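You operate a simulated robot arm through the tools that you are given. There is no shell and no other tool.

The job below is to be done with a simulated robot arm. You get a single attempt, and the scene is never put back.

Task
Put the yellow sanding block from the store bench on the port rear bench top. Put the blue cloth from the small table on the shelf under the steam box and the grey cloth on the table end of the side bench. Take the hammer on the tall table top and put it away on the port rear bench top. Put the mallet on the tall table top away on the shelf of the side trestle. Open the left drawer of the chest bench, put the wedge on the side bench top away in the inside of the left drawer of the chest bench and shut the drawer again. Do these in any order.

It is judged by the outcome, as a careful person would: the job done as asked, and still so three seconds after it is handed in. It fails if anything else is knocked over, pushed out of place, dropped, spilled or broken. Flat cloth is picked up by pressing the open fingertips on it (5 to 10 N) and closing them slowly along it; thin cloth reads only 2 to 8 mm in the jaws.

Robot
A 6-joint arm with a fingered hand on a trunk, on a base that moves. Base frame: it is fixed to the floor where the robot stands at the start and does not move with it; the origin is under the middle of the robot, x ahead of it, y to its left, z up; the surface under the hand at the start is at about z = 860. Readings come in mm, degrees, newtons and seconds.
With the tool pointing down near the work surface it reaches from about 280 to 600 mm from the robot's upright axis, wherever it stands. Its first joint turns from -166.0 to 166.0 degrees. Places, roughly: cloth [-1750, -250, 750]; hammer (19x3x9 cm) [-5000, -2400, 1000]; inside of the left drawer of the chest bench [500, -6700, 700]; left drawer of the chest bench [400, -6700, 700]; mallet (25x7x11 cm) [-5300, -2500, 1000]; port rear bench [-1000, 1500, 900]; sanding block [500, 250, 1000]; shelf of the side trestle (22x18 cm) [-4060, -7520, 600]; shelf under the steam box (24x54 cm) [180, -4060, 600]; table end of the side bench [-5700, -1300, 900]; wedge (11x5x4 cm) [-5500, -600, 900]. Payload 3.2 kg.
The tool frame sits at the grasp point between the pads (the TCP): z along the fingers, y along the line on which they close. The tips reach 22 mm beyond it. The gripper opens to 112 mm; its body begins 60 mm behind the TCP. The gripper is a hand of 3 fingers: y runs from the thumb to the fingers, the wrist lies at [0, 0, -218] in the tool frame.
Orientation is that of the tool frame in the base frame, as a unit quaternion [w, x, y, z]. With the fingers straight down and closing along the base's y, the tool's x points along the base's -x, its y along +y and its z along -z.

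Tools
- The arm moves only by the tool apply_moves. Its argument "moves" is a list of rows, each a list of 6 numbers: the shift along the tool's x, y, z in units of 250 mm (1.0 is 250 mm), then the turn, a rotation vector about the tool's x, y, z in units of 180 degrees (1.0 is 180 degrees). In form: [[dx, dy, dz, rx, ry, rz], ...]. A call has 1 to 20 rows; each row is the pose to reach, as a shift and turn from the pose commanded when the call began, along the tool's axes at that moment. A call with a number of a shift or a turn outside -1 to 1 is refused whole. A row lasts 0.2 s, in which the tool goes at most 50 mm and 8.6 degrees; a call with a longer step from one row to the next is refused whole. A pose out of reach is approached as far as the arm can. The call stops where the force on the tool passes 40 N (or 10 N more than at its start, if that is more) or the arm is blocked; 0.2 s more then pass. In this call time passes only in rows, and 0.2 s behind the last. It gives the time, the measured TCP pose, the force on the tool (base axes), the opening and the grip force at its end, in the units of the frame above (readings bear some noise), with the torque about the TCP (base axes, N m) and any sound that the robot's microphone picked up.
- Cameras (640 x 400 px; columns grow to the right, rows downward): "scene" is now at [17.2, 154.5, 1490.2]; the picture's right is [-0.14, -0.99, 0.00], its down [-0.73, 0.10, -0.68] and it looks along [0.67, -0.10, -0.73] (base axes); focal length 293 px, centre (320, 200). "wrist" rides on the gripper at [66, 3, -80] in the tool frame; the picture's right is [-0.05, 1.00, 0.00], its down [-0.77, -0.04, -0.64] and it looks along [-0.64, -0.03, 0.77] (tool axes); focal length 275 px, centre (320, 200). There is no depth. A picture from a camera that has moved, and an enlarged one, comes with that camera's place and axes in the base frame and with its lens.
- camera(camera): a new picture of that camera. No time passes.
- raise_lower(by): slides the trunk up (or, below 0, down) by that many mm; the arm and the scene camera ride with it, the base frame stays. It gives what a move gives, with no picture.
- roll_base(legs): drives the robot by 1 to 6 legs, each [ahead, turn to the left] in mm and degrees, along the robot's own axes; the way and the turn of a leg run together, so that a leg with both is an arc; at most 1500 mm and 180 degrees a leg. The arm and the cameras ride along, it lands a little off, and it stops where it bumps. It gives what a move gives.
- move_fingers(finger1, finger2, thumb_bend): sets how far each is bent, from 0 (flat) to 1 (curled in); at 0.3 the hand is open as for a grip, at 0.7 the pads meet at the TCP. One left out holds its place. A second passes; each finger stops where it meets its share of the squeeze, and holds until it gets a number again. It is the only way to open and close the hand. It gives what a move gives, with no picture; readings hold the bend of each and the force on the fingers (four entries, about 0 where the hand has none), thumb and palm.
- pan_tilt(pan, tilt): turns the head with the scene camera to pan (to the left, within 155 degrees either way) and tilt (down, from -29 to 69), counted from straight ahead of the robot. It gives what a move gives.
- inspect(camera, box): a new picture of the part [left, top, right, bottom] of that camera's present view, enlarged. No time passes.
- sign_off(): hands the job in; it is judged then, once.

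Places have to be worked out from the pictures, the camera data and where the tool is seen. Open the gripper and draw the arm clear of the work before you hand the job in, unless the task says otherwise.

The tools are called as a command line: name --pt "numbers of a row" for each row, then --argument value for the rest, lists and objects as JSON in quotes. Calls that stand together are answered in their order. apply_moves: Moves the arm, as the interface text tells. Its arguments: {"type":"object","properties":{"moves":{"type":"array","items":{"type":"array","items":{"type":"number"}}}},"required":["moves"]} The other tools are called the same way: raise_lower (by) moves the trunk up or down; move_fingers (finger1, finger2, thumb_bend) moves the fingers one by one; roll_base (legs) drives the base; pan_tilt (pan, tilt) turns the head that bears the scene camera; camera (camera) takes a picture; inspect (camera, box) takes an enlarged picture of a part of a camera's view; sign_off () hands the job in.

At the start:

```text
time_s: 0.0
ee_pos: [404.3, -8.1, 1153.9]
ee_rot: [0.0, 0.0, 1.0, 0.001]
contact_force: [0.5, -0.4, 0.7]
wrist_torque: [-0.02, -0.03, 0.01]
finger_gap: 111.6
gripper_force: 0.0
shape: jaw
bend: [0.3, 0.3, 0.3]
finger forces: [0.1, 0.0, 0.1, 0.1, 0.0, 0.0]
trunk travel left (down, up): [-525.0, 65.0]
robot x, y, heading: [0.0, -2.3, -0.1]
head pan, tilt (commanded): [-8.2, 47.2]
```

scene: 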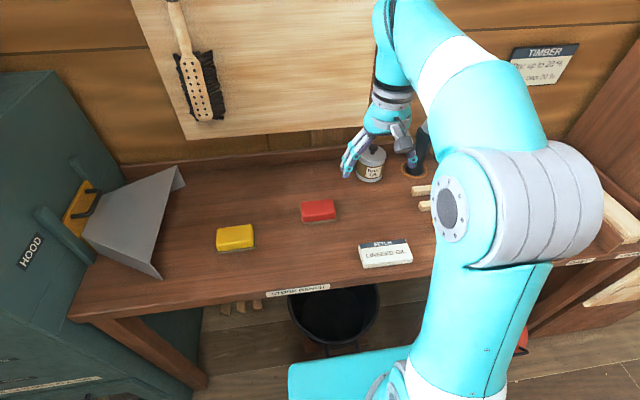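
wrist: 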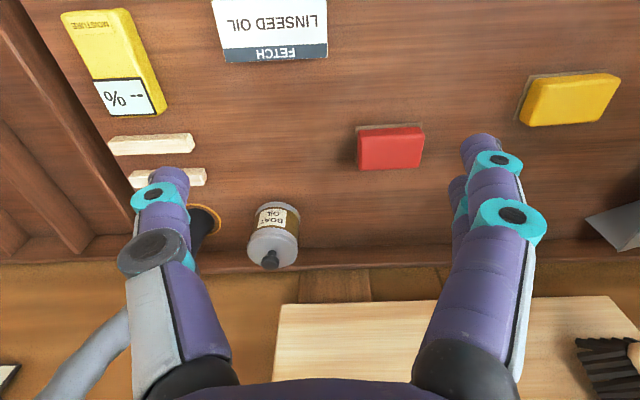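

I start by looking at the sanding block more closely before planning the first pick.

inspect --camera "scene" --box '[180, 180, 440, 342]'

inspect --camera "wrist" --box '[320, 50, 640, 250]'

```text
2.46 times, centred on (310, 261) of scene
camera zoom: at [17.2, 154.5, 1490.2], right [-0.14, -0.99, 0.0], down [-0.73, 0.1, -0.68], along [0.67, -0.1, -0.73], focal length 721 px, centre (345, 50)
```

zoom: 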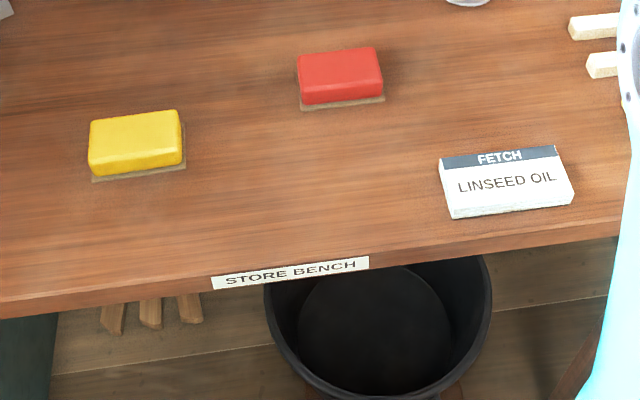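

```text
2.00 times, centred on (480, 150) of wrist
camera zoom: at [337.6, -5.8, 1233.9], right [0.05, 1.0, 0.0], down [0.77, -0.04, 0.64], along [0.64, -0.03, -0.77], focal length 551 px, centre (0, 300)
```

zoom: 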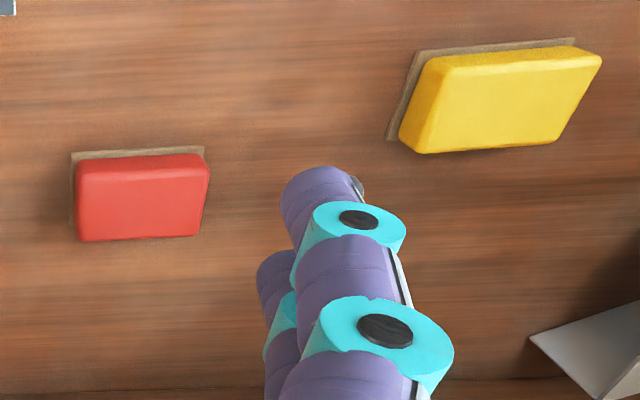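

The yellow block seems to lie at about [478, 302] with its long side along y, on the bench at z≈860. Before moving, I look round the shop to plan the driving.

pan_tilt --pan 90 --tilt 15

camera --camera "scene"

pan_tilt --pan 150 --tilt 15

camera --camera "scene"

pan_tilt --pan -150 --tilt 15

camera --camera "scene"

pan_tilt --pan -90 --tilt 15

camera --camera "scene"

```text
time_s: 1.7
ee_pos: [403.0, -9.0, 1153.6]
ee_rot: [0.001, 0.001, 1.0, 0.001]
contact_force: [-0.2, -0.5, 0.1]
wrist_torque: [-0.01, 0.01, 0.0]
finger_gap: 111.9
gripper_force: 0.1
shape: jaw
bend: [0.3, 0.3, 0.3]
finger forces: [0.0, 0.0, 0.1, 0.0, 0.1, 0.0]
trunk travel left (down, up): [-525.0, 65.0]
robot x, y, heading: [0.3, 2.9, -0.2]
head pan, tilt (commanded): [90.0, 15.0]
```

```text
taken
camera scene: at [-61.4, 259.2, 1540.1], right [1.0, 0.0, 0.0], down [0.0, -0.26, -0.97], along [0.0, 0.97, -0.26], focal length 293 px, centre (320, 200)
```

scene: 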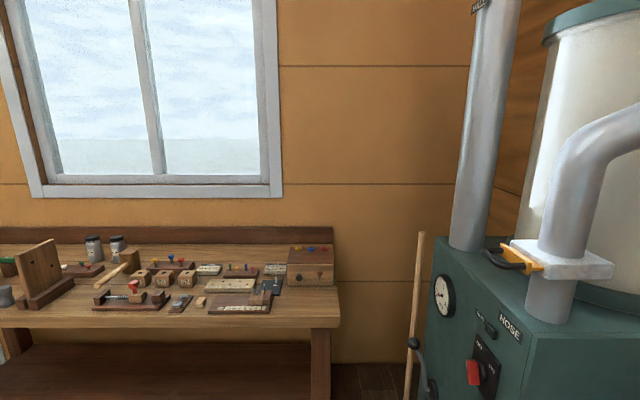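

```text
time_s: 3.0
ee_pos: [404.9, -9.2, 1153.7]
ee_rot: [-0.001, 0.0, 1.0, 0.0]
contact_force: [-0.1, -0.6, -0.3]
wrist_torque: [0.02, -0.01, 0.02]
finger_gap: 111.8
gripper_force: 0.0
shape: jaw
bend: [0.3, 0.3, 0.3]
finger forces: [0.0, 0.0, 0.0, 0.1, 0.0, 0.0]
trunk travel left (down, up): [-525.0, 65.0]
robot x, y, heading: [-1.3, -0.1, 0.0]
head pan, tilt (commanded): [150.0, 15.0]
```

```text
taken
camera scene: at [-142.3, 212.6, 1540.1], right [0.5, 0.87, 0.0], down [0.22, -0.13, -0.97], along [-0.84, 0.48, -0.26], focal length 293 px, centre (320, 200)
```

scene: 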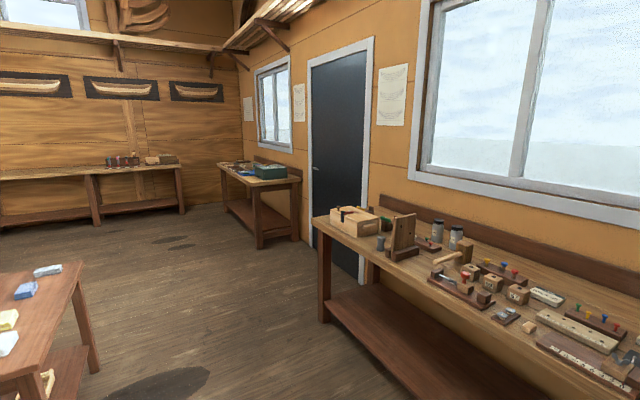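

```text
time_s: 7.1
ee_pos: [404.1, -9.0, 1154.6]
ee_rot: [0.0, -0.001, 1.0, 0.0]
contact_force: [-0.5, 0.7, -0.2]
wrist_torque: [-0.01, 0.01, 0.0]
finger_gap: 111.8
gripper_force: 0.1
shape: jaw
bend: [0.3, 0.3, 0.3]
finger forces: [0.1, 0.1, 0.1, 0.1, 0.0, 0.0]
trunk travel left (down, up): [-525.0, 65.0]
robot x, y, heading: [-2.0, 1.4, 0.2]
head pan, tilt (commanded): [-150.0, 15.0]
```

```text
taken
camera scene: at [-142.3, 119.1, 1540.1], right [-0.5, 0.87, 0.0], down [0.22, 0.13, -0.97], along [-0.84, -0.48, -0.26], focal length 293 px, centre (320, 200)
```

scene: 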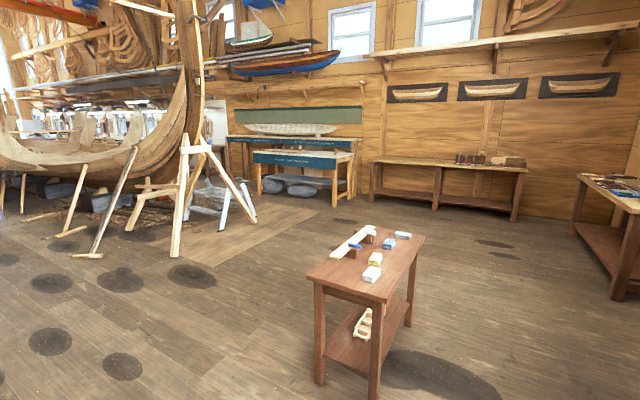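

```text
time_s: 8.4
ee_pos: [404.4, -8.2, 1154.1]
ee_rot: [0.0, 0.0, 1.0, -0.001]
contact_force: [-1.0, -0.6, -0.1]
wrist_torque: [-0.03, 0.0, 0.02]
finger_gap: 111.9
gripper_force: 0.1
shape: jaw
bend: [0.3, 0.3, 0.3]
finger forces: [0.0, 0.0, 0.0, 0.1, 0.1, 0.1]
trunk travel left (down, up): [-525.0, 65.0]
robot x, y, heading: [-0.1, 1.4, 0.1]
head pan, tilt (commanded): [-90.0, 15.0]
```

```text
taken
camera scene: at [-61.5, 72.4, 1540.1], right [-1.0, 0.0, 0.0], down [0.0, 0.26, -0.97], along [0.0, -0.97, -0.26], focal length 293 px, centre (320, 200)
```

scene: 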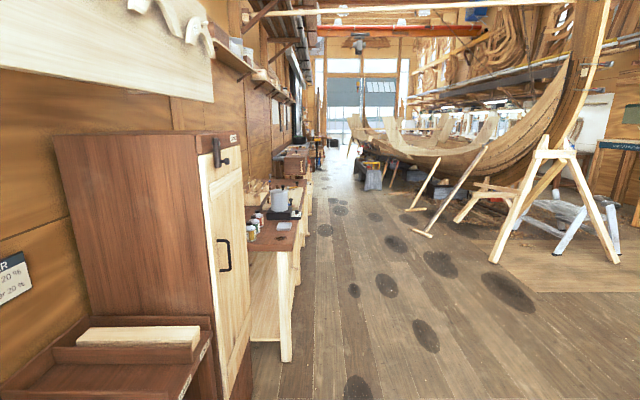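

The survey shows the port rear bench to the left (front edge y≈1075), the small cloth table behind, and a boat hull in the middle. Now I swing the hand toward the yellow block at a safe height, turning it 90° so that it closes along base x.

apply_moves --pt "-0.027 0.073 0 0 0 -0.0455" --pt "-0.054 0.145 0 0 0 -0.091" --pt "-0.081 0.218 0 0 0 -0.1365" --pt "-0.108 0.291 0 0 0 -0.182" --pt "-0.135 0.364 0 0 0 -0.2275" --pt "-0.161 0.436 0 0 0 -0.273" --pt "-0.188 0.509 0 0 0 -0.3185" --pt "-0.215 0.582 0 0 0 -0.364" --pt "-0.242 0.655 0 0 0 -0.4095" --pt "-0.269 0.727 0 0 0 -0.455" --pt "-0.296 0.8 0 0 0 -0.5"

pan_tilt --pan 20 --tilt 50

camera --camera "scene"

camera --camera "wrist"

```text
time_s: 10.8
ee_pos: [401.0, 230.4, 1076.4]
ee_rot: [0.01, -0.699, 0.715, -0.01]
contact_force: [0.5, -0.3, -0.7]
wrist_torque: [0.04, -0.01, 0.0]
finger_gap: 111.8
gripper_force: 0.1
shape: jaw
bend: [0.3, 0.3, 0.3]
finger forces: [0.1, 0.0, 0.0, 0.0, 0.0, 0.1]
out of reach, approached as far as the arm can: row 8, 9, 10, 11
trunk travel left (down, up): [-525.0, 65.0]
robot x, y, heading: [1.3, 0.4, 0.0]
head pan, tilt (commanded): [-90.0, 15.0]
```

```text
time_s: 12.7
ee_pos: [402.0, 230.5, 1076.9]
ee_rot: [0.009, -0.697, 0.717, -0.011]
contact_force: [-0.2, 0.6, -0.2]
wrist_torque: [-0.01, -0.03, -0.01]
finger_gap: 112.1
gripper_force: 0.0
shape: jaw
bend: [0.3, 0.3, 0.3]
finger forces: [0.0, 0.1, 0.0, 0.1, 0.1, 0.0]
trunk travel left (down, up): [-525.0, 65.0]
robot x, y, heading: [1.7, 1.2, 0.2]
head pan, tilt (commanded): [20.0, 50.0]
```

```text
taken
camera scene: at [10.9, 192.2, 1486.4], right [0.34, -0.94, 0.0], down [-0.72, -0.26, -0.64], along [0.6, 0.22, -0.77], focal length 293 px, centre (320, 200)
```

scene: 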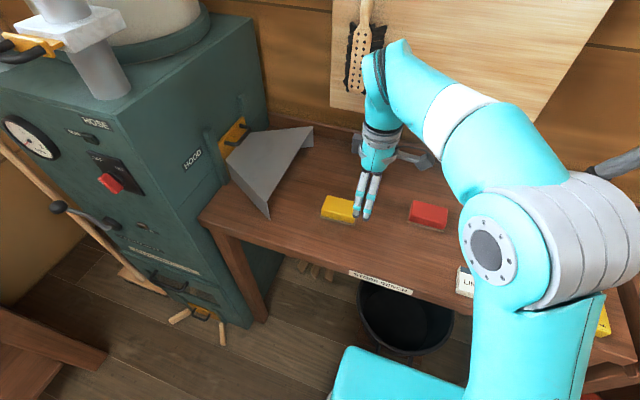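

```text
taken
camera wrist: at [393.9, 163.3, 1156.9], right [-1.0, 0.07, -0.03], down [0.04, 0.77, 0.64], along [0.07, 0.63, -0.77], focal length 275 px, centre (320, 200)
```

wrist: 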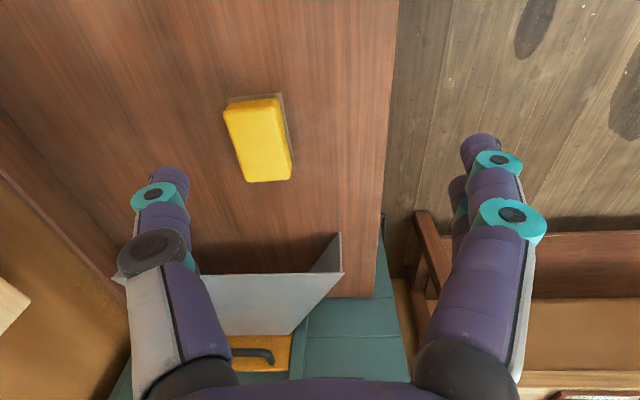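

The wrist view puts the block's centre at about [477, 302] with top near z 888; the arm fell short at height. I test a short lowering to see how the commanded pose is carried on.

apply_moves --pt "0 0 0.1 0 0 0" --pt "0 0 0.2 0 0 0"

```text
time_s: 13.3
ee_pos: [403.5, 231.4, 1026.8]
ee_rot: [0.0, -0.707, 0.707, 0.0]
contact_force: [0.1, 0.6, 0.3]
wrist_torque: [0.01, 0.0, 0.0]
finger_gap: 111.8
gripper_force: 0.0
shape: jaw
bend: [0.3, 0.3, 0.3]
finger forces: [0.0, 0.0, 0.0, 0.0, 0.0, 0.0]
trunk travel left (down, up): [-525.0, 65.0]
robot x, y, heading: [-3.5, 3.5, -0.1]
head pan, tilt (commanded): [20.0, 50.0]
```

The command carries on from the reached pose. Now I move over the block at [477, 302, 960].

apply_moves --pt "-0.07 -0.073 0.067 0 0 0" --pt "-0.141 -0.147 0.134 0 0 0" --pt "-0.211 -0.22 0.201 0 0 0" --pt "-0.282 -0.294 0.268 0 0 0"

camera --camera "wrist"

inspect --camera "scene" --box '[260, 120, 480, 258]'

```text
time_s: 14.3
ee_pos: [477.3, 303.7, 961.3]
ee_rot: [-0.002, 0.707, -0.707, 0.0]
contact_force: [-0.5, 0.0, 0.0]
wrist_torque: [-0.02, 0.04, 0.03]
finger_gap: 111.9
gripper_force: 0.0
shape: jaw
bend: [0.3, 0.3, 0.3]
finger forces: [0.0, 0.0, 0.0, 0.1, 0.0, 0.0]
trunk travel left (down, up): [-525.0, 65.0]
robot x, y, heading: [3.0, 0.7, 0.0]
head pan, tilt (commanded): [20.0, 50.0]
```

```text
taken
camera wrist: at [474.0, 235.4, 1041.3], right [-1.0, 0.05, 0.0], down [0.04, 0.77, 0.64], along [0.03, 0.64, -0.77], focal length 275 px, centre (320, 200)
```

wrist: 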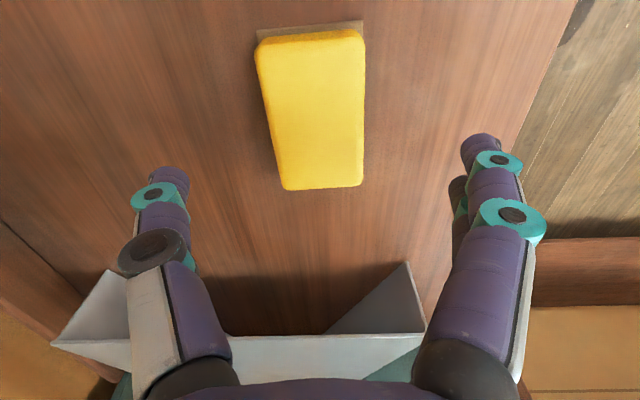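

```text
2.90 times, centred on (370, 189) of scene
camera zoom: at [11.4, 192.7, 1486.3], right [0.34, -0.94, 0.0], down [-0.72, -0.26, -0.64], along [0.6, 0.22, -0.77], focal length 849 px, centre (175, 232)
```

zoom: 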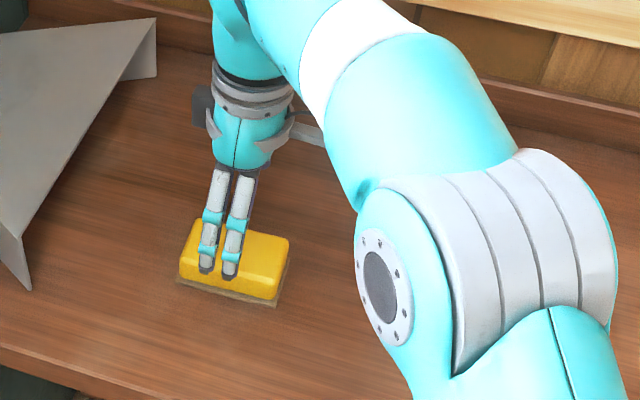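

The block lies centred under the hand (centre ≈ [478.6, 305]). I descend until the tips are a few mm above the bench, then close.

apply_moves --pt "0 0 0.1 0 0 0" --pt "0 0 0.2 0 0 0" --pt "0 0 0.26 0 0 0" --pt "0 0 0.29 0 0 0"

move_fingers --finger1 0.7 --finger2 0.7 --thumb_bend 0.7

camera --camera "wrist"

inspect --camera "scene" --box '[260, 120, 480, 258]'

```text
time_s: 15.3
ee_pos: [475.6, 301.4, 887.4]
ee_rot: [0.001, -0.707, 0.708, -0.001]
contact_force: [1.1, -0.3, -0.4]
wrist_torque: [0.0, -0.03, 0.0]
finger_gap: 112.0
gripper_force: 0.1
shape: jaw
bend: [0.3, 0.3, 0.3]
finger forces: [0.0, 0.0, 0.1, 0.1, 0.0, 0.1]
trunk travel left (down, up): [-525.0, 65.0]
robot x, y, heading: [-1.2, 1.0, -0.1]
head pan, tilt (commanded): [20.0, 50.0]
```

```text
time_s: 16.3
ee_pos: [473.9, 300.7, 887.3]
ee_rot: [-0.001, 0.708, -0.707, 0.0]
contact_force: [-3.4, 0.1, 7.5]
wrist_torque: [0.0, 0.28, 0.04]
finger_gap: 51.0
gripper_force: 17.8
shape: fingers
bend: [0.54, 0.54, 0.57]
finger forces: [9.7, 9.9, 0.0, 0.0, 15.9, 0.0]
trunk travel left (down, up): [-525.0, 65.0]
robot x, y, heading: [3.0, -1.9, 0.1]
head pan, tilt (commanded): [20.0, 50.0]
```

```text
taken
camera wrist: at [470.8, 234.4, 967.5], right [-1.0, 0.05, 0.0], down [0.04, 0.77, 0.64], along [0.03, 0.64, -0.77], focal length 275 px, centre (320, 200)
```

wrist: 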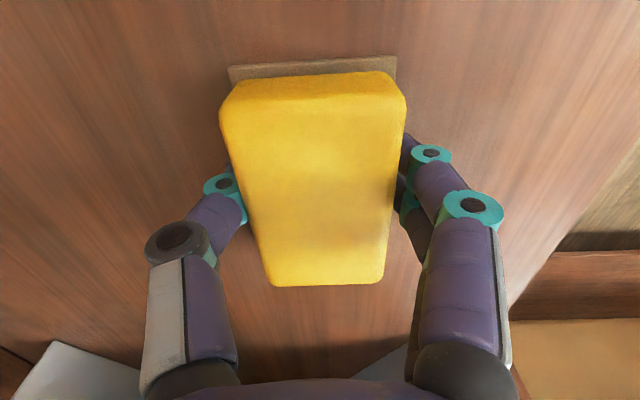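

```text
2.90 times, centred on (370, 189) of scene
camera zoom: at [9.6, 191.8, 1486.5], right [0.34, -0.94, 0.0], down [-0.72, -0.26, -0.64], along [0.6, 0.22, -0.77], focal length 849 px, centre (175, 232)
```

zoom: 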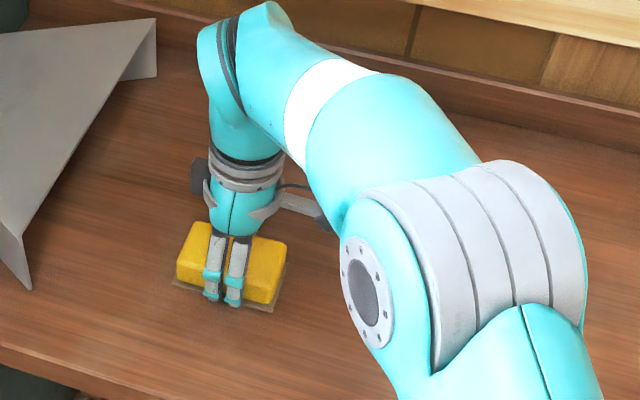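

The hand holds the block (gap 51 mm, ~18 N). I lift it straight up and check that it stays in the grip.

apply_moves --pt "0 0 -0.06 0 0 0" --pt "0 0 -0.16 0 0 0" --pt "0 0 -0.26 0 0 0" --pt "0 0 -0.36 0 0 0"

camera --camera "wrist"

camera --camera "scene"

```text
time_s: 17.3
ee_pos: [475.4, 302.9, 975.2]
ee_rot: [0.002, -0.705, 0.709, -0.002]
contact_force: [0.3, -0.9, 0.0]
wrist_torque: [0.03, 0.01, 0.02]
finger_gap: 50.3
gripper_force: 17.1
shape: fingers
bend: [0.54, 0.54, 0.57]
finger forces: [8.7, 8.6, 0.0, 0.0, 17.6, 0.0]
trunk travel left (down, up): [-525.0, 65.0]
robot x, y, heading: [4.3, 1.4, 0.2]
head pan, tilt (commanded): [20.0, 50.0]
```

```text
taken
camera wrist: at [470.9, 236.9, 1055.2], right [-1.0, 0.05, -0.01], down [0.04, 0.77, 0.64], along [0.04, 0.64, -0.77], focal length 275 px, centre (320, 200)
```

wrist: 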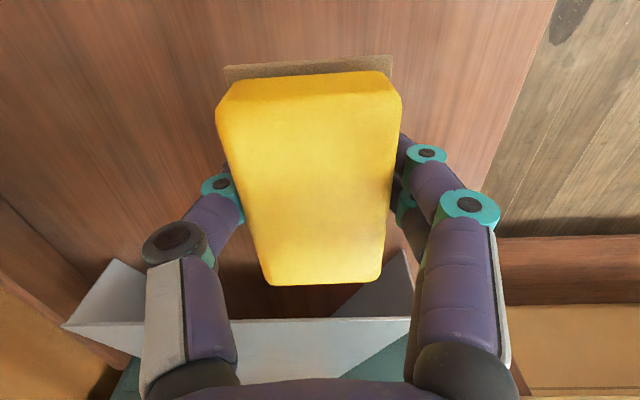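

```text
taken
camera scene: at [10.8, 192.2, 1486.3], right [0.34, -0.94, 0.0], down [-0.72, -0.26, -0.64], along [0.6, 0.22, -0.77], focal length 293 px, centre (320, 200)
```

scene: 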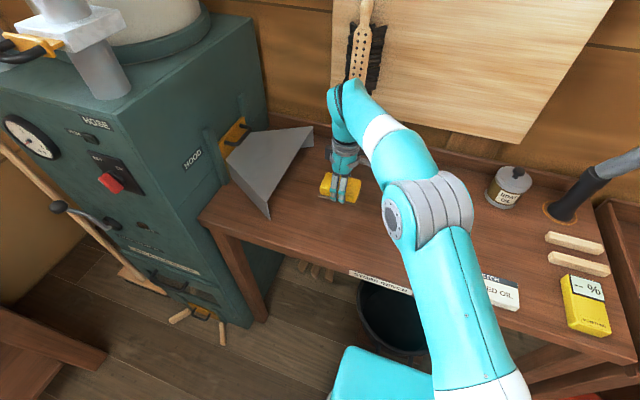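

The block came up cleanly. I draw the hand back toward the robot's front at about [380, 60, 1055].

apply_moves --pt "0.12 0.05 -0.06 0 0 0" --pt "0.28 0.11 -0.12 0 0 0" --pt "0.44 0.17 -0.17 0 0 0" --pt "0.6 0.23 -0.22 0 0 0" --pt "0.76 0.3 -0.27 0 0 0" --pt "0.92 0.36 -0.32 0 0 0"

pan_tilt --pan 120 --tilt 25

camera --camera "scene"

inspect --camera "scene" --box '[240, 100, 640, 350]'

```text
time_s: 18.7
ee_pos: [350.6, 130.5, 1014.5]
ee_rot: [0.002, -0.7, 0.714, -0.013]
contact_force: [-0.1, 0.8, -1.0]
wrist_torque: [0.01, 0.0, -0.01]
finger_gap: 50.3
gripper_force: 17.6
shape: fingers
bend: [0.55, 0.54, 0.57]
finger forces: [9.0, 8.8, 0.0, 0.0, 17.9, 0.1]
out of reach, approached as far as the arm can: row 2, 3, 4, 5, 6
trunk travel left (down, up): [-525.0, 65.0]
robot x, y, heading: [-0.2, 0.6, -0.3]
head pan, tilt (commanded): [20.0, 50.0]
```

```text
time_s: 20.5
ee_pos: [351.8, 131.1, 1013.9]
ee_rot: [0.001, -0.701, 0.714, -0.012]
contact_force: [0.0, 0.1, -1.1]
wrist_torque: [-0.03, -0.03, 0.03]
finger_gap: 50.2
gripper_force: 18.0
shape: fingers
bend: [0.55, 0.54, 0.57]
finger forces: [9.0, 8.8, 0.0, 0.0, 17.9, 0.1]
trunk travel left (down, up): [-525.0, 65.0]
robot x, y, heading: [-2.6, 0.4, -0.0]
head pan, tilt (commanded): [120.0, 25.0]
```

```text
taken
camera scene: at [-107.4, 245.7, 1523.8], right [0.87, 0.5, 0.0], down [0.21, -0.37, -0.91], along [-0.45, 0.79, -0.42], focal length 293 px, centre (320, 200)
```

scene: 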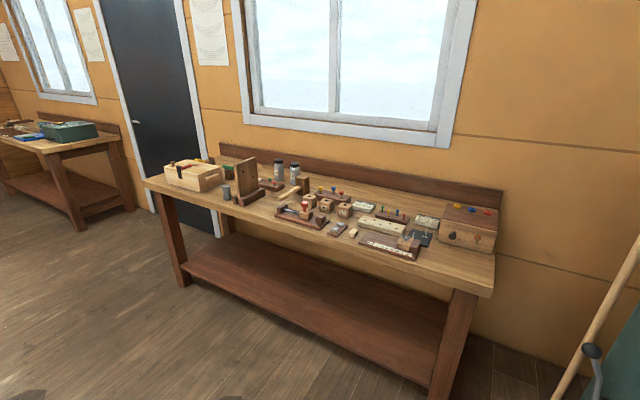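

```text
1.60 times, centred on (440, 225) of scene
camera zoom: at [-107.4, 245.7, 1523.8], right [0.87, 0.5, 0.0], down [0.21, -0.37, -0.91], along [-0.45, 0.79, -0.42], focal length 468 px, centre (128, 160)
```

zoom: 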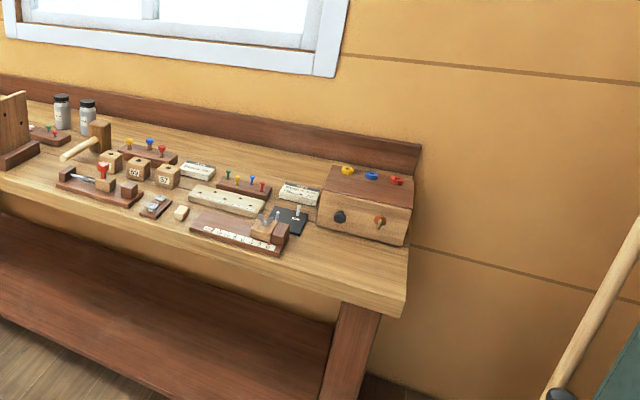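

The block is held near [351, 131, 1014]. The port rear bench runs x≈-1800..0 with its front edge at y≈1075, and there is free top in front of the small box at its right end (x -180..0, y 1090..1330). I raise the trunk, back off and turn left to face it.

raise_lower --by 60

roll_base --legs '[[-200, 0], [0, 90]]'

pan_tilt --pan 0 --tilt 35

camera --camera "scene"

```text
time_s: 21.5
ee_pos: [351.5, 130.8, 1073.9]
ee_rot: [0.002, -0.7, 0.714, -0.013]
contact_force: [0.2, -0.2, -1.0]
wrist_torque: [-0.01, 0.01, -0.02]
finger_gap: 50.2
gripper_force: 17.9
shape: fingers
bend: [0.55, 0.54, 0.57]
finger forces: [9.0, 8.9, 0.0, 0.0, 18.0, 0.0]
trunk travel left (down, up): [-585.0, 5.0]
robot x, y, heading: [1.2, -2.2, 0.1]
head pan, tilt (commanded): [120.0, 25.0]
```

```text
time_s: 26.8
ee_pos: [-319.4, 353.5, 1074.1]
ee_rot: [-0.01, 1.0, -0.021, 0.008]
contact_force: [-0.4, 0.2, 0.4]
wrist_torque: [0.02, -0.01, -0.02]
finger_gap: 50.3
gripper_force: 17.8
shape: fingers
bend: [0.55, 0.54, 0.57]
finger forces: [8.8, 8.7, 0.0, 0.0, 17.9, 0.1]
trunk travel left (down, up): [-585.0, 5.0]
robot x, y, heading: [-199.0, -0.8, 88.6]
head pan, tilt (commanded): [120.0, 25.0]
```

```text
time_s: 28.8
ee_pos: [-320.7, 354.3, 1073.7]
ee_rot: [-0.009, 1.0, -0.021, 0.008]
contact_force: [0.3, -0.2, -1.4]
wrist_torque: [-0.01, 0.0, 0.0]
finger_gap: 50.2
gripper_force: 17.6
shape: fingers
bend: [0.55, 0.54, 0.57]
finger forces: [8.9, 8.6, 0.0, 0.0, 17.9, 0.0]
trunk travel left (down, up): [-585.0, 5.0]
robot x, y, heading: [-198.6, -2.0, 88.5]
head pan, tilt (commanded): [0.0, 35.0]
```

```text
taken
camera scene: at [-363.6, 31.9, 1568.1], right [1.0, -0.02, 0.0], down [-0.01, -0.57, -0.82], along [0.02, 0.82, -0.57], focal length 293 px, centre (320, 200)
```

scene: 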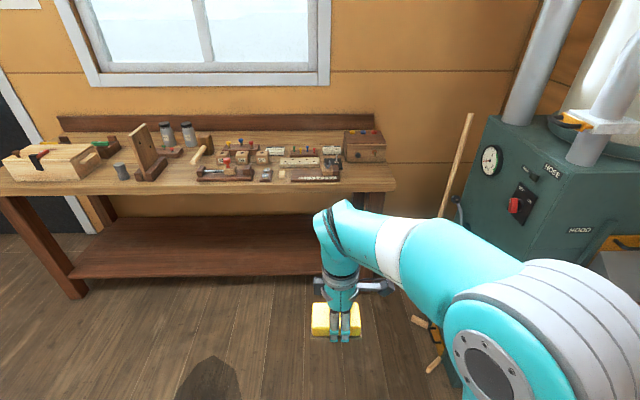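

The way ahead to the bench is clear (loose blocks on the floor lie at x≈225). I drive ahead toward the bench and look again.

roll_base --legs '[[520, 0]]'

pan_tilt --pan -5 --tilt 45

camera --camera "scene"

camera --camera "wrist"

```text
time_s: 31.8
ee_pos: [-298.7, 860.5, 1074.3]
ee_rot: [-0.009, 0.999, -0.029, 0.008]
contact_force: [-0.3, 0.0, -1.3]
wrist_torque: [-0.01, -0.01, -0.02]
finger_gap: 50.0
gripper_force: 18.0
shape: fingers
bend: [0.55, 0.54, 0.57]
finger forces: [8.9, 8.9, 0.1, 0.0, 18.1, 0.1]
trunk travel left (down, up): [-585.0, 5.0]
robot x, y, heading: [-182.0, 502.6, 87.6]
head pan, tilt (commanded): [0.0, 35.0]
```

```text
time_s: 32.5
ee_pos: [-299.8, 861.4, 1073.8]
ee_rot: [-0.009, 0.999, -0.029, 0.008]
contact_force: [-0.3, 0.7, -1.8]
wrist_torque: [-0.01, -0.01, -0.01]
finger_gap: 50.1
gripper_force: 18.0
shape: fingers
bend: [0.55, 0.54, 0.57]
finger forces: [9.0, 8.8, 0.0, 0.1, 18.0, 0.1]
trunk travel left (down, up): [-585.0, 5.0]
robot x, y, heading: [-181.9, 506.5, 87.8]
head pan, tilt (commanded): [-5.0, 45.0]
```

```text
taken
camera scene: at [-340.7, 532.0, 1553.3], right [0.99, -0.13, 0.0], down [-0.09, -0.7, -0.71], along [0.09, 0.7, -0.71], focal length 293 px, centre (320, 200)
```

scene: 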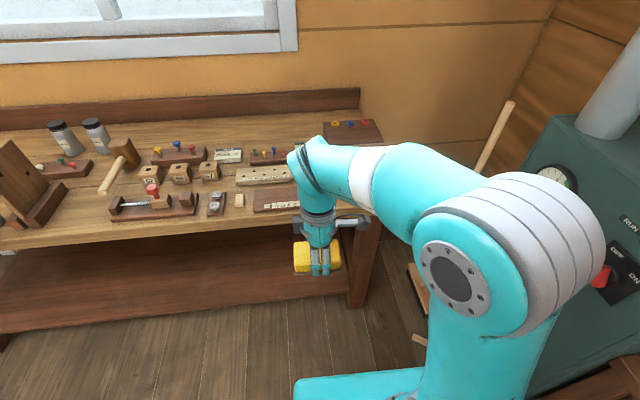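

```text
taken
camera wrist: at [-234.4, 851.7, 1154.8], right [-0.1, -0.99, -0.02], down [-0.78, 0.07, 0.62], along [-0.62, 0.08, -0.78], focal length 275 px, centre (320, 200)
```

wrist: 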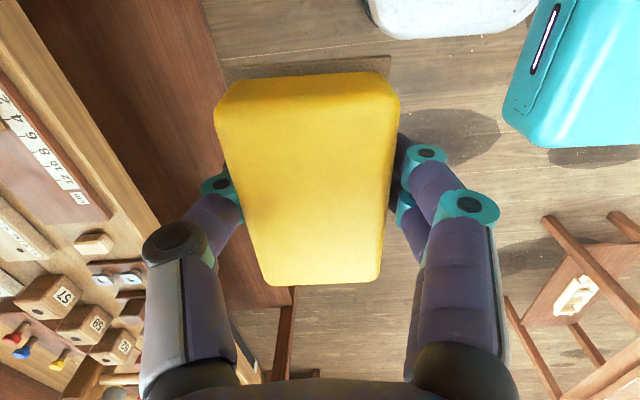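

I turn the hand back to its natural bearing (wrist camera toward the bench) and lift a little, staying in front of the bench edge.

apply_moves --pt "0.049 -0.016 -0.028 0 0 0.0455" --pt "0.098 -0.032 -0.055 0 0 0.091" --pt "0.147 -0.048 -0.083 0 0 0.1365" --pt "0.196 -0.064 -0.111 0 0 0.182" --pt "0.245 -0.08 -0.138 0 0 0.2275" --pt "0.295 -0.096 -0.166 0 0 0.273" --pt "0.344 -0.112 -0.193 0 0 0.3185" --pt "0.393 -0.128 -0.221 0 0 0.364" --pt "0.442 -0.144 -0.249 0 0 0.4095" --pt "0.491 -0.16 -0.276 0 0 0.455" --pt "0.54 -0.176 -0.304 0 0 0.5"

camera --camera "wrist"

camera --camera "scene"

```text
time_s: 34.9
ee_pos: [-161.4, 895.4, 1152.0]
ee_rot: [0.013, -0.685, 0.728, 0.001]
contact_force: [0.1, 0.5, -1.1]
wrist_torque: [0.03, 0.03, -0.01]
finger_gap: 50.3
gripper_force: 18.2
shape: fingers
bend: [0.55, 0.54, 0.57]
finger forces: [8.8, 8.7, 0.0, 0.0, 18.0, 0.0]
trunk travel left (down, up): [-585.0, 5.0]
robot x, y, heading: [-181.2, 506.1, 88.0]
head pan, tilt (commanded): [-5.0, 45.0]
```

```text
taken
camera wrist: at [-170.8, 827.9, 1231.0], right [-0.99, 0.11, -0.01], down [0.07, 0.76, 0.65], along [0.08, 0.65, -0.76], focal length 275 px, centre (320, 200)
```

wrist: 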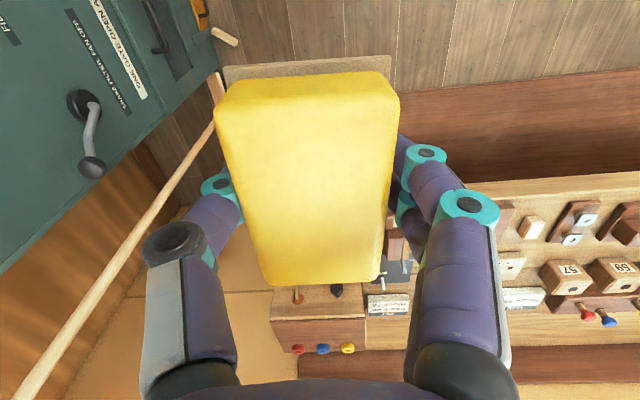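

```text
taken
camera scene: at [-340.4, 531.9, 1553.3], right [0.99, -0.13, 0.0], down [-0.09, -0.7, -0.71], along [0.09, 0.7, -0.71], focal length 293 px, centre (320, 200)
```

scene: 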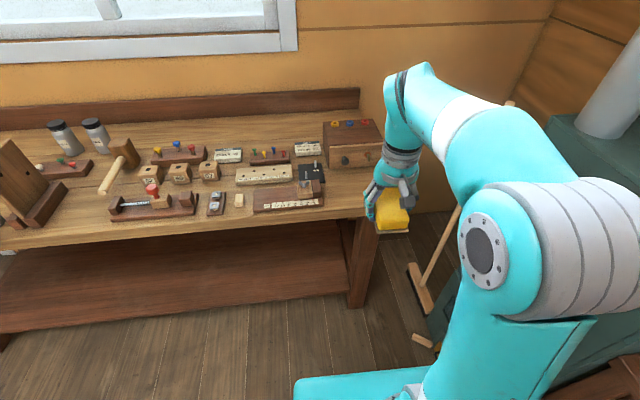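

Now the bench's right end shows; I zoom in to measure the free area.

inspect --camera "scene" --box '[200, 110, 400, 235]'

inspect --camera "scene" --box '[0, 110, 240, 260]'

```text
3.20 times, centred on (300, 172) of scene
camera zoom: at [-340.4, 531.9, 1553.3], right [0.99, -0.13, 0.0], down [-0.09, -0.7, -0.71], along [0.09, 0.7, -0.71], focal length 937 px, centre (384, 288)
```

zoom: 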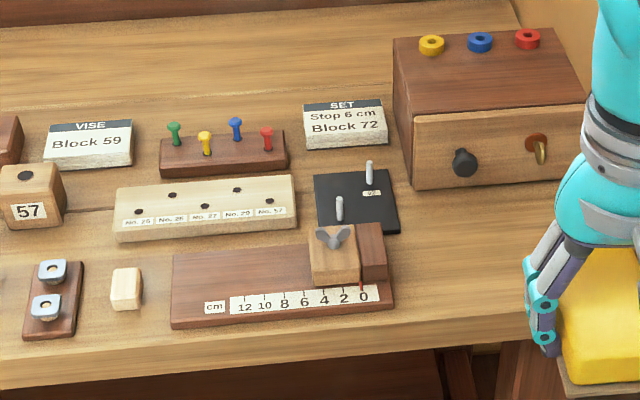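

```text
2.67 times, centred on (120, 185) of scene
camera zoom: at [-340.4, 531.9, 1553.3], right [0.99, -0.13, 0.0], down [-0.09, -0.7, -0.71], along [0.09, 0.7, -0.71], focal length 781 px, centre (853, 240)
```

zoom: 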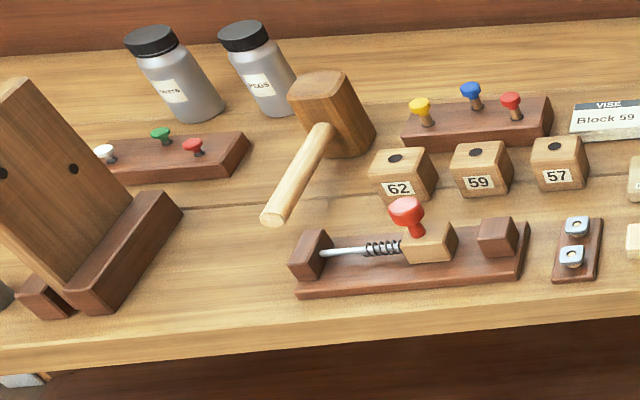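

There is a clear patch in front of the small drawer box at the bench's right end (x≈-200..0, y≈1150..1330). I drive 240 mm nearer with the block held high.

roll_base --legs '[[240, 0]]'

pan_tilt --pan -10 --tilt 50

camera --camera "scene"

camera --camera "wrist"

```text
time_s: 36.7
ee_pos: [-153.1, 1149.1, 1152.6]
ee_rot: [0.012, -0.686, 0.727, 0.0]
contact_force: [-0.7, -0.2, -0.5]
wrist_torque: [-0.03, -0.02, 0.02]
finger_gap: 50.1
gripper_force: 17.9
shape: fingers
bend: [0.55, 0.54, 0.57]
finger forces: [8.8, 8.7, 0.0, 0.1, 18.0, 0.1]
trunk travel left (down, up): [-585.0, 5.0]
robot x, y, heading: [-172.1, 753.9, 87.9]
head pan, tilt (commanded): [-5.0, 45.0]
```

```text
time_s: 37.4
ee_pos: [-154.2, 1147.8, 1152.6]
ee_rot: [0.012, -0.687, 0.727, 0.001]
contact_force: [0.1, -0.7, -0.9]
wrist_torque: [-0.04, 0.03, 0.01]
finger_gap: 49.9
gripper_force: 17.8
shape: fingers
bend: [0.55, 0.54, 0.57]
finger forces: [8.8, 8.6, 0.1, 0.0, 18.0, 0.1]
trunk travel left (down, up): [-585.0, 5.0]
robot x, y, heading: [-170.1, 756.6, 87.8]
head pan, tilt (commanded): [-10.0, 50.0]
```

```text
taken
camera scene: at [-324.8, 778.3, 1546.4], right [0.98, -0.21, 0.0], down [-0.16, -0.75, -0.64], along [0.14, 0.63, -0.77], focal length 293 px, centre (320, 200)
```

scene: 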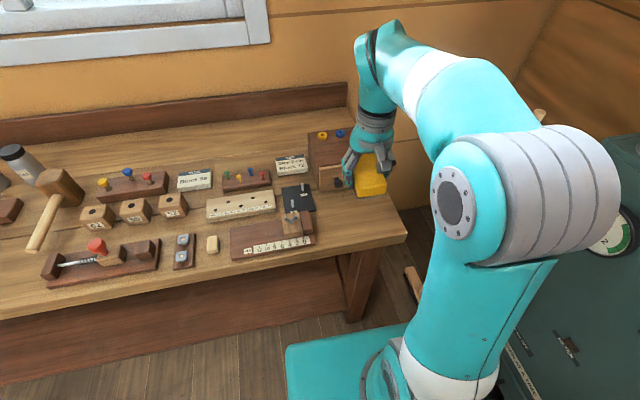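

```text
taken
camera wrist: at [-161.6, 1079.7, 1230.9], right [-0.99, 0.1, -0.01], down [0.07, 0.76, 0.65], along [0.08, 0.65, -0.76], focal length 275 px, centre (320, 200)
```

wrist: 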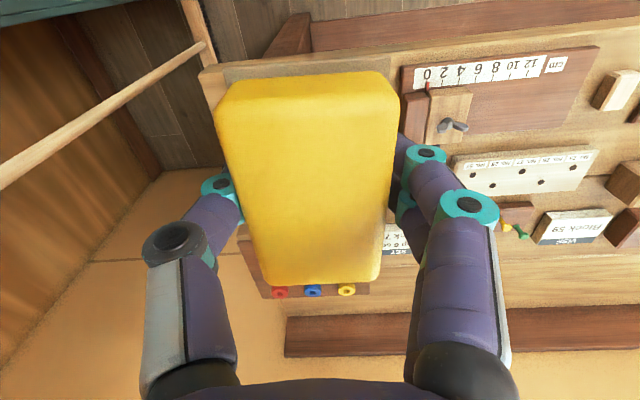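

The front right corner of the bench is at about [-11, 1153]. I lower to a safe height and move over [-60, 1230], squaring the hand by 3°.

apply_moves --pt "0 0 0.15 0 0 0" --pt "0 0 0.3 0 0 0" --pt "0 0 0.42 0 0 0" --pt "-0.087 -0.089 0.46 0 0 -0.005" --pt "-0.174 -0.178 0.5 0 0 -0.01" --pt "-0.261 -0.268 0.54 0 0 -0.014" --pt "-0.348 -0.357 0.58 0 0 -0.018"

camera --camera "wrist"

inspect --camera "scene" --box '[220, 110, 460, 260]'

```text
time_s: 39.0
ee_pos: [-57.8, 1231.7, 1010.9]
ee_rot: [0.012, -0.707, 0.707, 0.001]
contact_force: [0.0, 0.2, -0.8]
wrist_torque: [0.02, -0.02, 0.0]
finger_gap: 49.8
gripper_force: 17.7
shape: fingers
bend: [0.55, 0.54, 0.57]
finger forces: [8.9, 8.7, 0.0, 0.0, 18.1, 0.0]
trunk travel left (down, up): [-585.0, 5.0]
robot x, y, heading: [-173.7, 758.5, 87.8]
head pan, tilt (commanded): [-10.0, 50.0]
```

```text
taken
camera wrist: at [-62.8, 1163.5, 1089.5], right [-1.0, 0.05, -0.02], down [0.03, 0.76, 0.65], along [0.04, 0.65, -0.76], focal length 275 px, centre (320, 200)
```

wrist: 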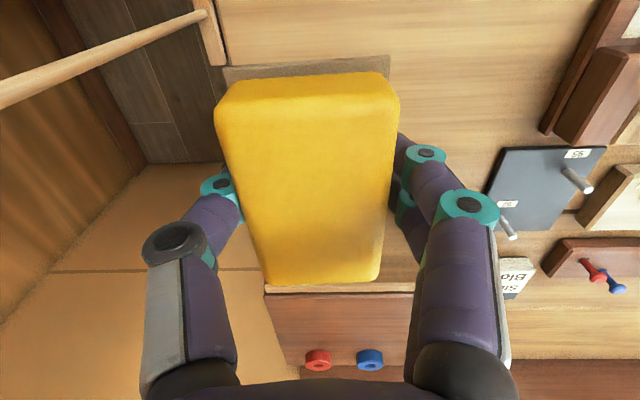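

```text
2.67 times, centred on (340, 185) of scene
camera zoom: at [-324.3, 778.9, 1546.4], right [0.98, -0.21, 0.0], down [-0.16, -0.75, -0.64], along [0.14, 0.63, -0.77], focal length 781 px, centre (267, 240)
```

zoom: 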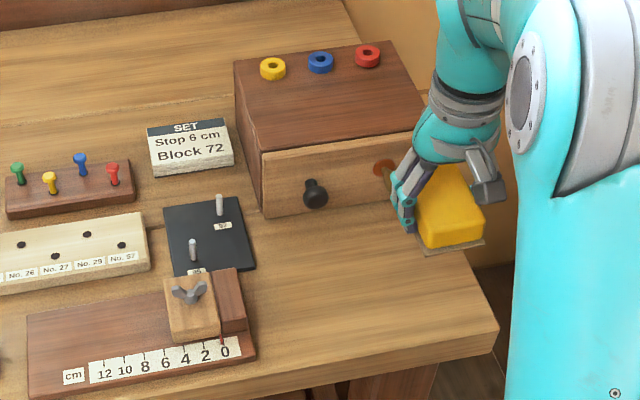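

The block is above the free patch with the box's knobs well behind. I lower to about z 925, near the top.

apply_moves --pt "0 0 0.12 0 0 0" --pt "0 0 0.22 0 0 0" --pt "0 0 0.3 0 0 0" --pt "0 0 0.34 0 0 0"

inspect --camera "scene" --box '[220, 110, 460, 260]'

```text
time_s: 40.0
ee_pos: [-54.6, 1234.8, 923.4]
ee_rot: [0.014, -0.707, 0.707, 0.0]
contact_force: [0.4, 0.0, -0.6]
wrist_torque: [-0.05, 0.04, 0.0]
finger_gap: 49.9
gripper_force: 17.6
shape: fingers
bend: [0.55, 0.54, 0.57]
finger forces: [8.8, 8.7, 0.0, 0.0, 18.0, 0.1]
trunk travel left (down, up): [-585.0, 5.0]
robot x, y, heading: [-169.4, 755.4, 87.6]
head pan, tilt (commanded): [-10.0, 50.0]
```

```text
2.67 times, centred on (340, 185) of scene
camera zoom: at [-324.7, 778.4, 1546.4], right [0.98, -0.21, 0.0], down [-0.16, -0.75, -0.64], along [0.14, 0.63, -0.77], focal length 781 px, centre (267, 240)
```

zoom: 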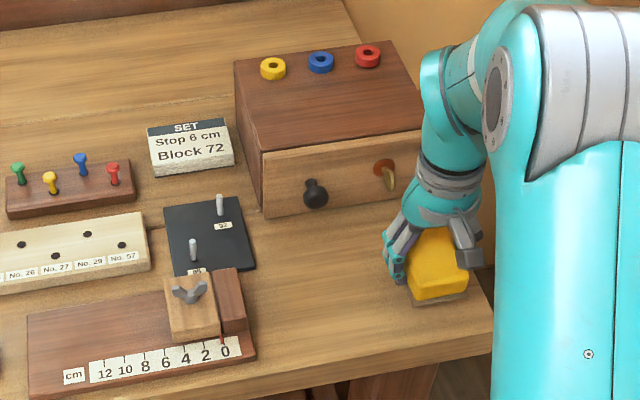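

The block is a little above the top with no contact yet. I go on in small steps watching the force.

apply_moves --pt "0 0 0.016 0 0 0" --pt "0 0 0.032 0 0 0"

apply_moves --pt "0 0 0.012 0 0 0" --pt "0 0 0.02 0 0 0"

```text
time_s: 40.6
ee_pos: [-55.5, 1234.3, 916.6]
ee_rot: [0.013, -0.706, 0.708, 0.0]
contact_force: [-0.3, 0.3, 0.0]
wrist_torque: [-0.04, -0.02, 0.01]
finger_gap: 49.8
gripper_force: 17.4
shape: fingers
bend: [0.55, 0.54, 0.57]
finger forces: [8.8, 8.7, 0.0, 0.1, 18.0, 0.1]
trunk travel left (down, up): [-585.0, 5.0]
robot x, y, heading: [-171.5, 759.9, 87.9]
head pan, tilt (commanded): [-10.0, 50.0]
```

```text
time_s: 41.2
ee_pos: [-53.2, 1234.7, 912.6]
ee_rot: [0.013, -0.706, 0.708, 0.0]
contact_force: [-0.2, 0.1, -0.9]
wrist_torque: [-0.02, -0.02, -0.02]
finger_gap: 49.8
gripper_force: 17.7
shape: fingers
bend: [0.55, 0.54, 0.57]
finger forces: [8.8, 8.7, 0.1, 0.1, 18.0, 0.0]
trunk travel left (down, up): [-585.0, 5.0]
robot x, y, heading: [-168.9, 757.4, 87.7]
head pan, tilt (commanded): [-10.0, 50.0]
```

Still no contact at TCP z≈912; I continue a few millimetres at a time.

apply_moves --pt "0 0 0.012 0 0 0" --pt "0 0 0.02 0 0 0"

apply_moves --pt "0 0 0.012 0 0 0" --pt "0 0 0.02 0 0 0"

inspect --camera "scene" --box '[330, 160, 430, 222]'

```text
time_s: 41.8
ee_pos: [-54.6, 1233.9, 907.2]
ee_rot: [0.013, -0.706, 0.708, 0.001]
contact_force: [0.6, -0.2, -0.4]
wrist_torque: [-0.04, 0.0, 0.04]
finger_gap: 49.8
gripper_force: 18.1
shape: fingers
bend: [0.55, 0.54, 0.57]
finger forces: [8.8, 8.6, 0.0, 0.0, 18.0, 0.0]
trunk travel left (down, up): [-585.0, 5.0]
robot x, y, heading: [-170.5, 760.0, 87.7]
head pan, tilt (commanded): [-10.0, 50.0]
```

```text
time_s: 42.4
ee_pos: [-54.3, 1235.2, 902.2]
ee_rot: [0.012, -0.706, 0.708, 0.0]
contact_force: [-0.4, -0.8, -1.0]
wrist_torque: [-0.04, 0.0, 0.0]
finger_gap: 49.9
gripper_force: 17.7
shape: fingers
bend: [0.55, 0.54, 0.57]
finger forces: [8.9, 8.7, 0.0, 0.0, 18.0, 0.0]
trunk travel left (down, up): [-585.0, 5.0]
robot x, y, heading: [-171.0, 755.0, 87.8]
head pan, tilt (commanded): [-10.0, 50.0]
```

```text
6.40 times, centred on (380, 191) of scene
camera zoom: at [-324.7, 778.3, 1546.4], right [0.98, -0.21, 0.0], down [-0.16, -0.75, -0.64], along [0.14, 0.63, -0.77], focal length 1874 px, centre (-64, 258)
```

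zoom: 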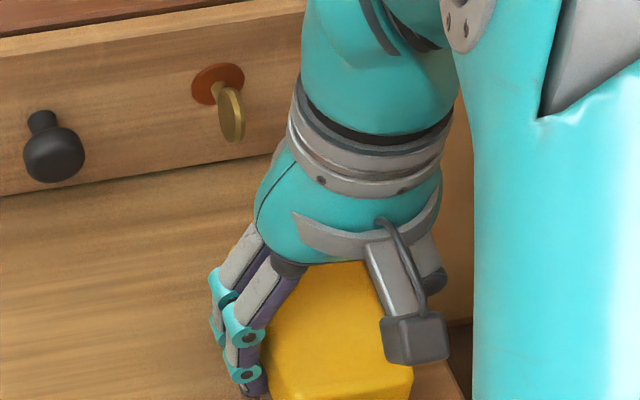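

No contact yet at 902. I go on down in 5 mm steps.

apply_moves --pt "0 0 0.012 0 0 0" --pt "0 0 0.02 0 0 0"

apply_moves --pt "0 0 0.012 0 0 0" --pt "0 0 0.02 0 0 0"

```text
time_s: 43.0
ee_pos: [-54.5, 1235.0, 897.3]
ee_rot: [-0.013, 0.708, -0.706, -0.001]
contact_force: [-0.2, -0.3, -1.1]
wrist_torque: [-0.03, 0.01, -0.02]
finger_gap: 49.7
gripper_force: 17.6
shape: fingers
bend: [0.55, 0.54, 0.57]
finger forces: [8.7, 8.7, 0.0, 0.1, 18.0, 0.0]
trunk travel left (down, up): [-585.0, 5.0]
robot x, y, heading: [-169.2, 757.6, 87.9]
head pan, tilt (commanded): [-10.0, 50.0]
```

```text
time_s: 43.6
ee_pos: [-54.0, 1235.6, 891.8]
ee_rot: [0.013, -0.707, 0.707, 0.0]
contact_force: [-0.6, 0.3, -1.5]
wrist_torque: [0.02, 0.02, 0.02]
finger_gap: 49.9
gripper_force: 17.8
shape: fingers
bend: [0.55, 0.54, 0.57]
finger forces: [8.8, 8.7, 0.0, 0.0, 18.0, 0.1]
trunk travel left (down, up): [-585.0, 5.0]
robot x, y, heading: [-172.3, 755.9, 87.9]
head pan, tilt (commanded): [-10.0, 50.0]
```

At 892 still free; the top is probably at 860 like the store bench. Two more small steps.

apply_moves --pt "0 0 0.008 0 0 0" --pt "0 0 0.014 0 0 0"

apply_moves --pt "0 0 0.006 0 0 0" --pt "0 0 0.012 0 0 0"

```text
time_s: 44.2
ee_pos: [-54.8, 1234.7, 888.8]
ee_rot: [0.014, -0.707, 0.707, 0.001]
contact_force: [0.7, 1.6, 3.4]
wrist_torque: [-0.01, 0.13, -0.02]
finger_gap: 49.9
gripper_force: 19.1
shape: fingers
bend: [0.55, 0.55, 0.57]
finger forces: [9.9, 9.2, 0.0, 0.1, 19.1, 0.1]
trunk travel left (down, up): [-585.0, 5.0]
robot x, y, heading: [-168.7, 755.3, 88.0]
head pan, tilt (commanded): [-10.0, 50.0]
```

```text
time_s: 44.8
ee_pos: [-55.4, 1234.2, 887.1]
ee_rot: [0.013, -0.707, 0.708, 0.001]
contact_force: [0.0, 3.6, 20.6]
wrist_torque: [-0.03, 0.63, -0.1]
finger_gap: 50.0
gripper_force: 26.2
shape: fingers
bend: [0.58, 0.56, 0.57]
finger forces: [19.2, 12.0, 0.0, 0.1, 21.0, 0.1]
trunk travel left (down, up): [-585.0, 5.0]
robot x, y, heading: [-172.1, 757.3, 87.7]
head pan, tilt (commanded): [-10.0, 50.0]
```

The block is pressed on the top at TCP 887 (bench at ≈860). I open the fingers and lift away.

move_fingers --finger1 0.3 --finger2 0.3 --thumb_bend 0.3

apply_moves --pt "0 0 -0.1 0 0 0" --pt "0 0 -0.25 0 0 0" --pt "0 0 -0.4 0 0 0" --pt "0 0 -0.55 0 0 0"

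camera --camera "wrist"

camera --camera "scene"

```text
time_s: 45.8
ee_pos: [-55.1, 1234.4, 885.5]
ee_rot: [0.012, -0.707, 0.707, 0.001]
contact_force: [-0.1, -0.4, -0.2]
wrist_torque: [0.01, -0.05, 0.03]
finger_gap: 111.1
gripper_force: 0.1
shape: fingers
bend: [0.3, 0.3, 0.3]
finger forces: [0.0, 0.0, 0.0, 0.0, 0.1, 0.1]
trunk travel left (down, up): [-585.0, 5.0]
robot x, y, heading: [-167.3, 760.0, 87.7]
head pan, tilt (commanded): [-10.0, 50.0]
```

```text
time_s: 46.8
ee_pos: [-58.7, 1232.5, 1025.3]
ee_rot: [0.013, -0.707, 0.707, -0.001]
contact_force: [0.1, 0.0, 0.1]
wrist_torque: [0.02, 0.01, 0.02]
finger_gap: 111.5
gripper_force: 0.1
shape: fingers
bend: [0.3, 0.3, 0.3]
finger forces: [0.0, 0.0, 0.0, 0.0, 0.1, 0.0]
trunk travel left (down, up): [-585.0, 5.0]
robot x, y, heading: [-177.0, 754.7, 88.2]
head pan, tilt (commanded): [-10.0, 50.0]
```

```text
taken
camera wrist: at [-62.5, 1164.0, 1103.5], right [-1.0, 0.05, -0.02], down [0.03, 0.76, 0.65], along [0.04, 0.65, -0.76], focal length 275 px, centre (320, 200)
```

wrist: 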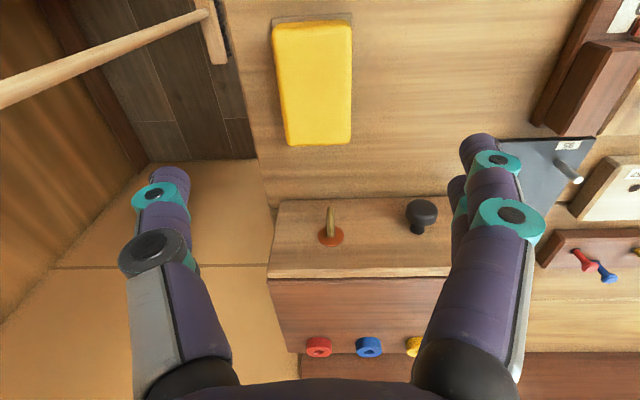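

```text
taken
camera scene: at [-324.9, 777.8, 1546.3], right [0.98, -0.21, 0.0], down [-0.16, -0.75, -0.64], along [0.14, 0.63, -0.77], focal length 293 px, centre (320, 200)
```

scene: 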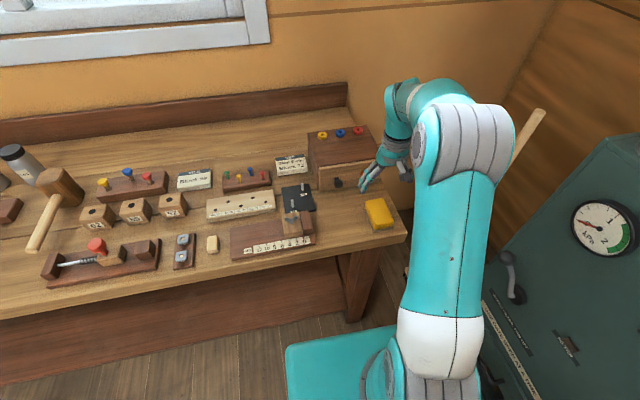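

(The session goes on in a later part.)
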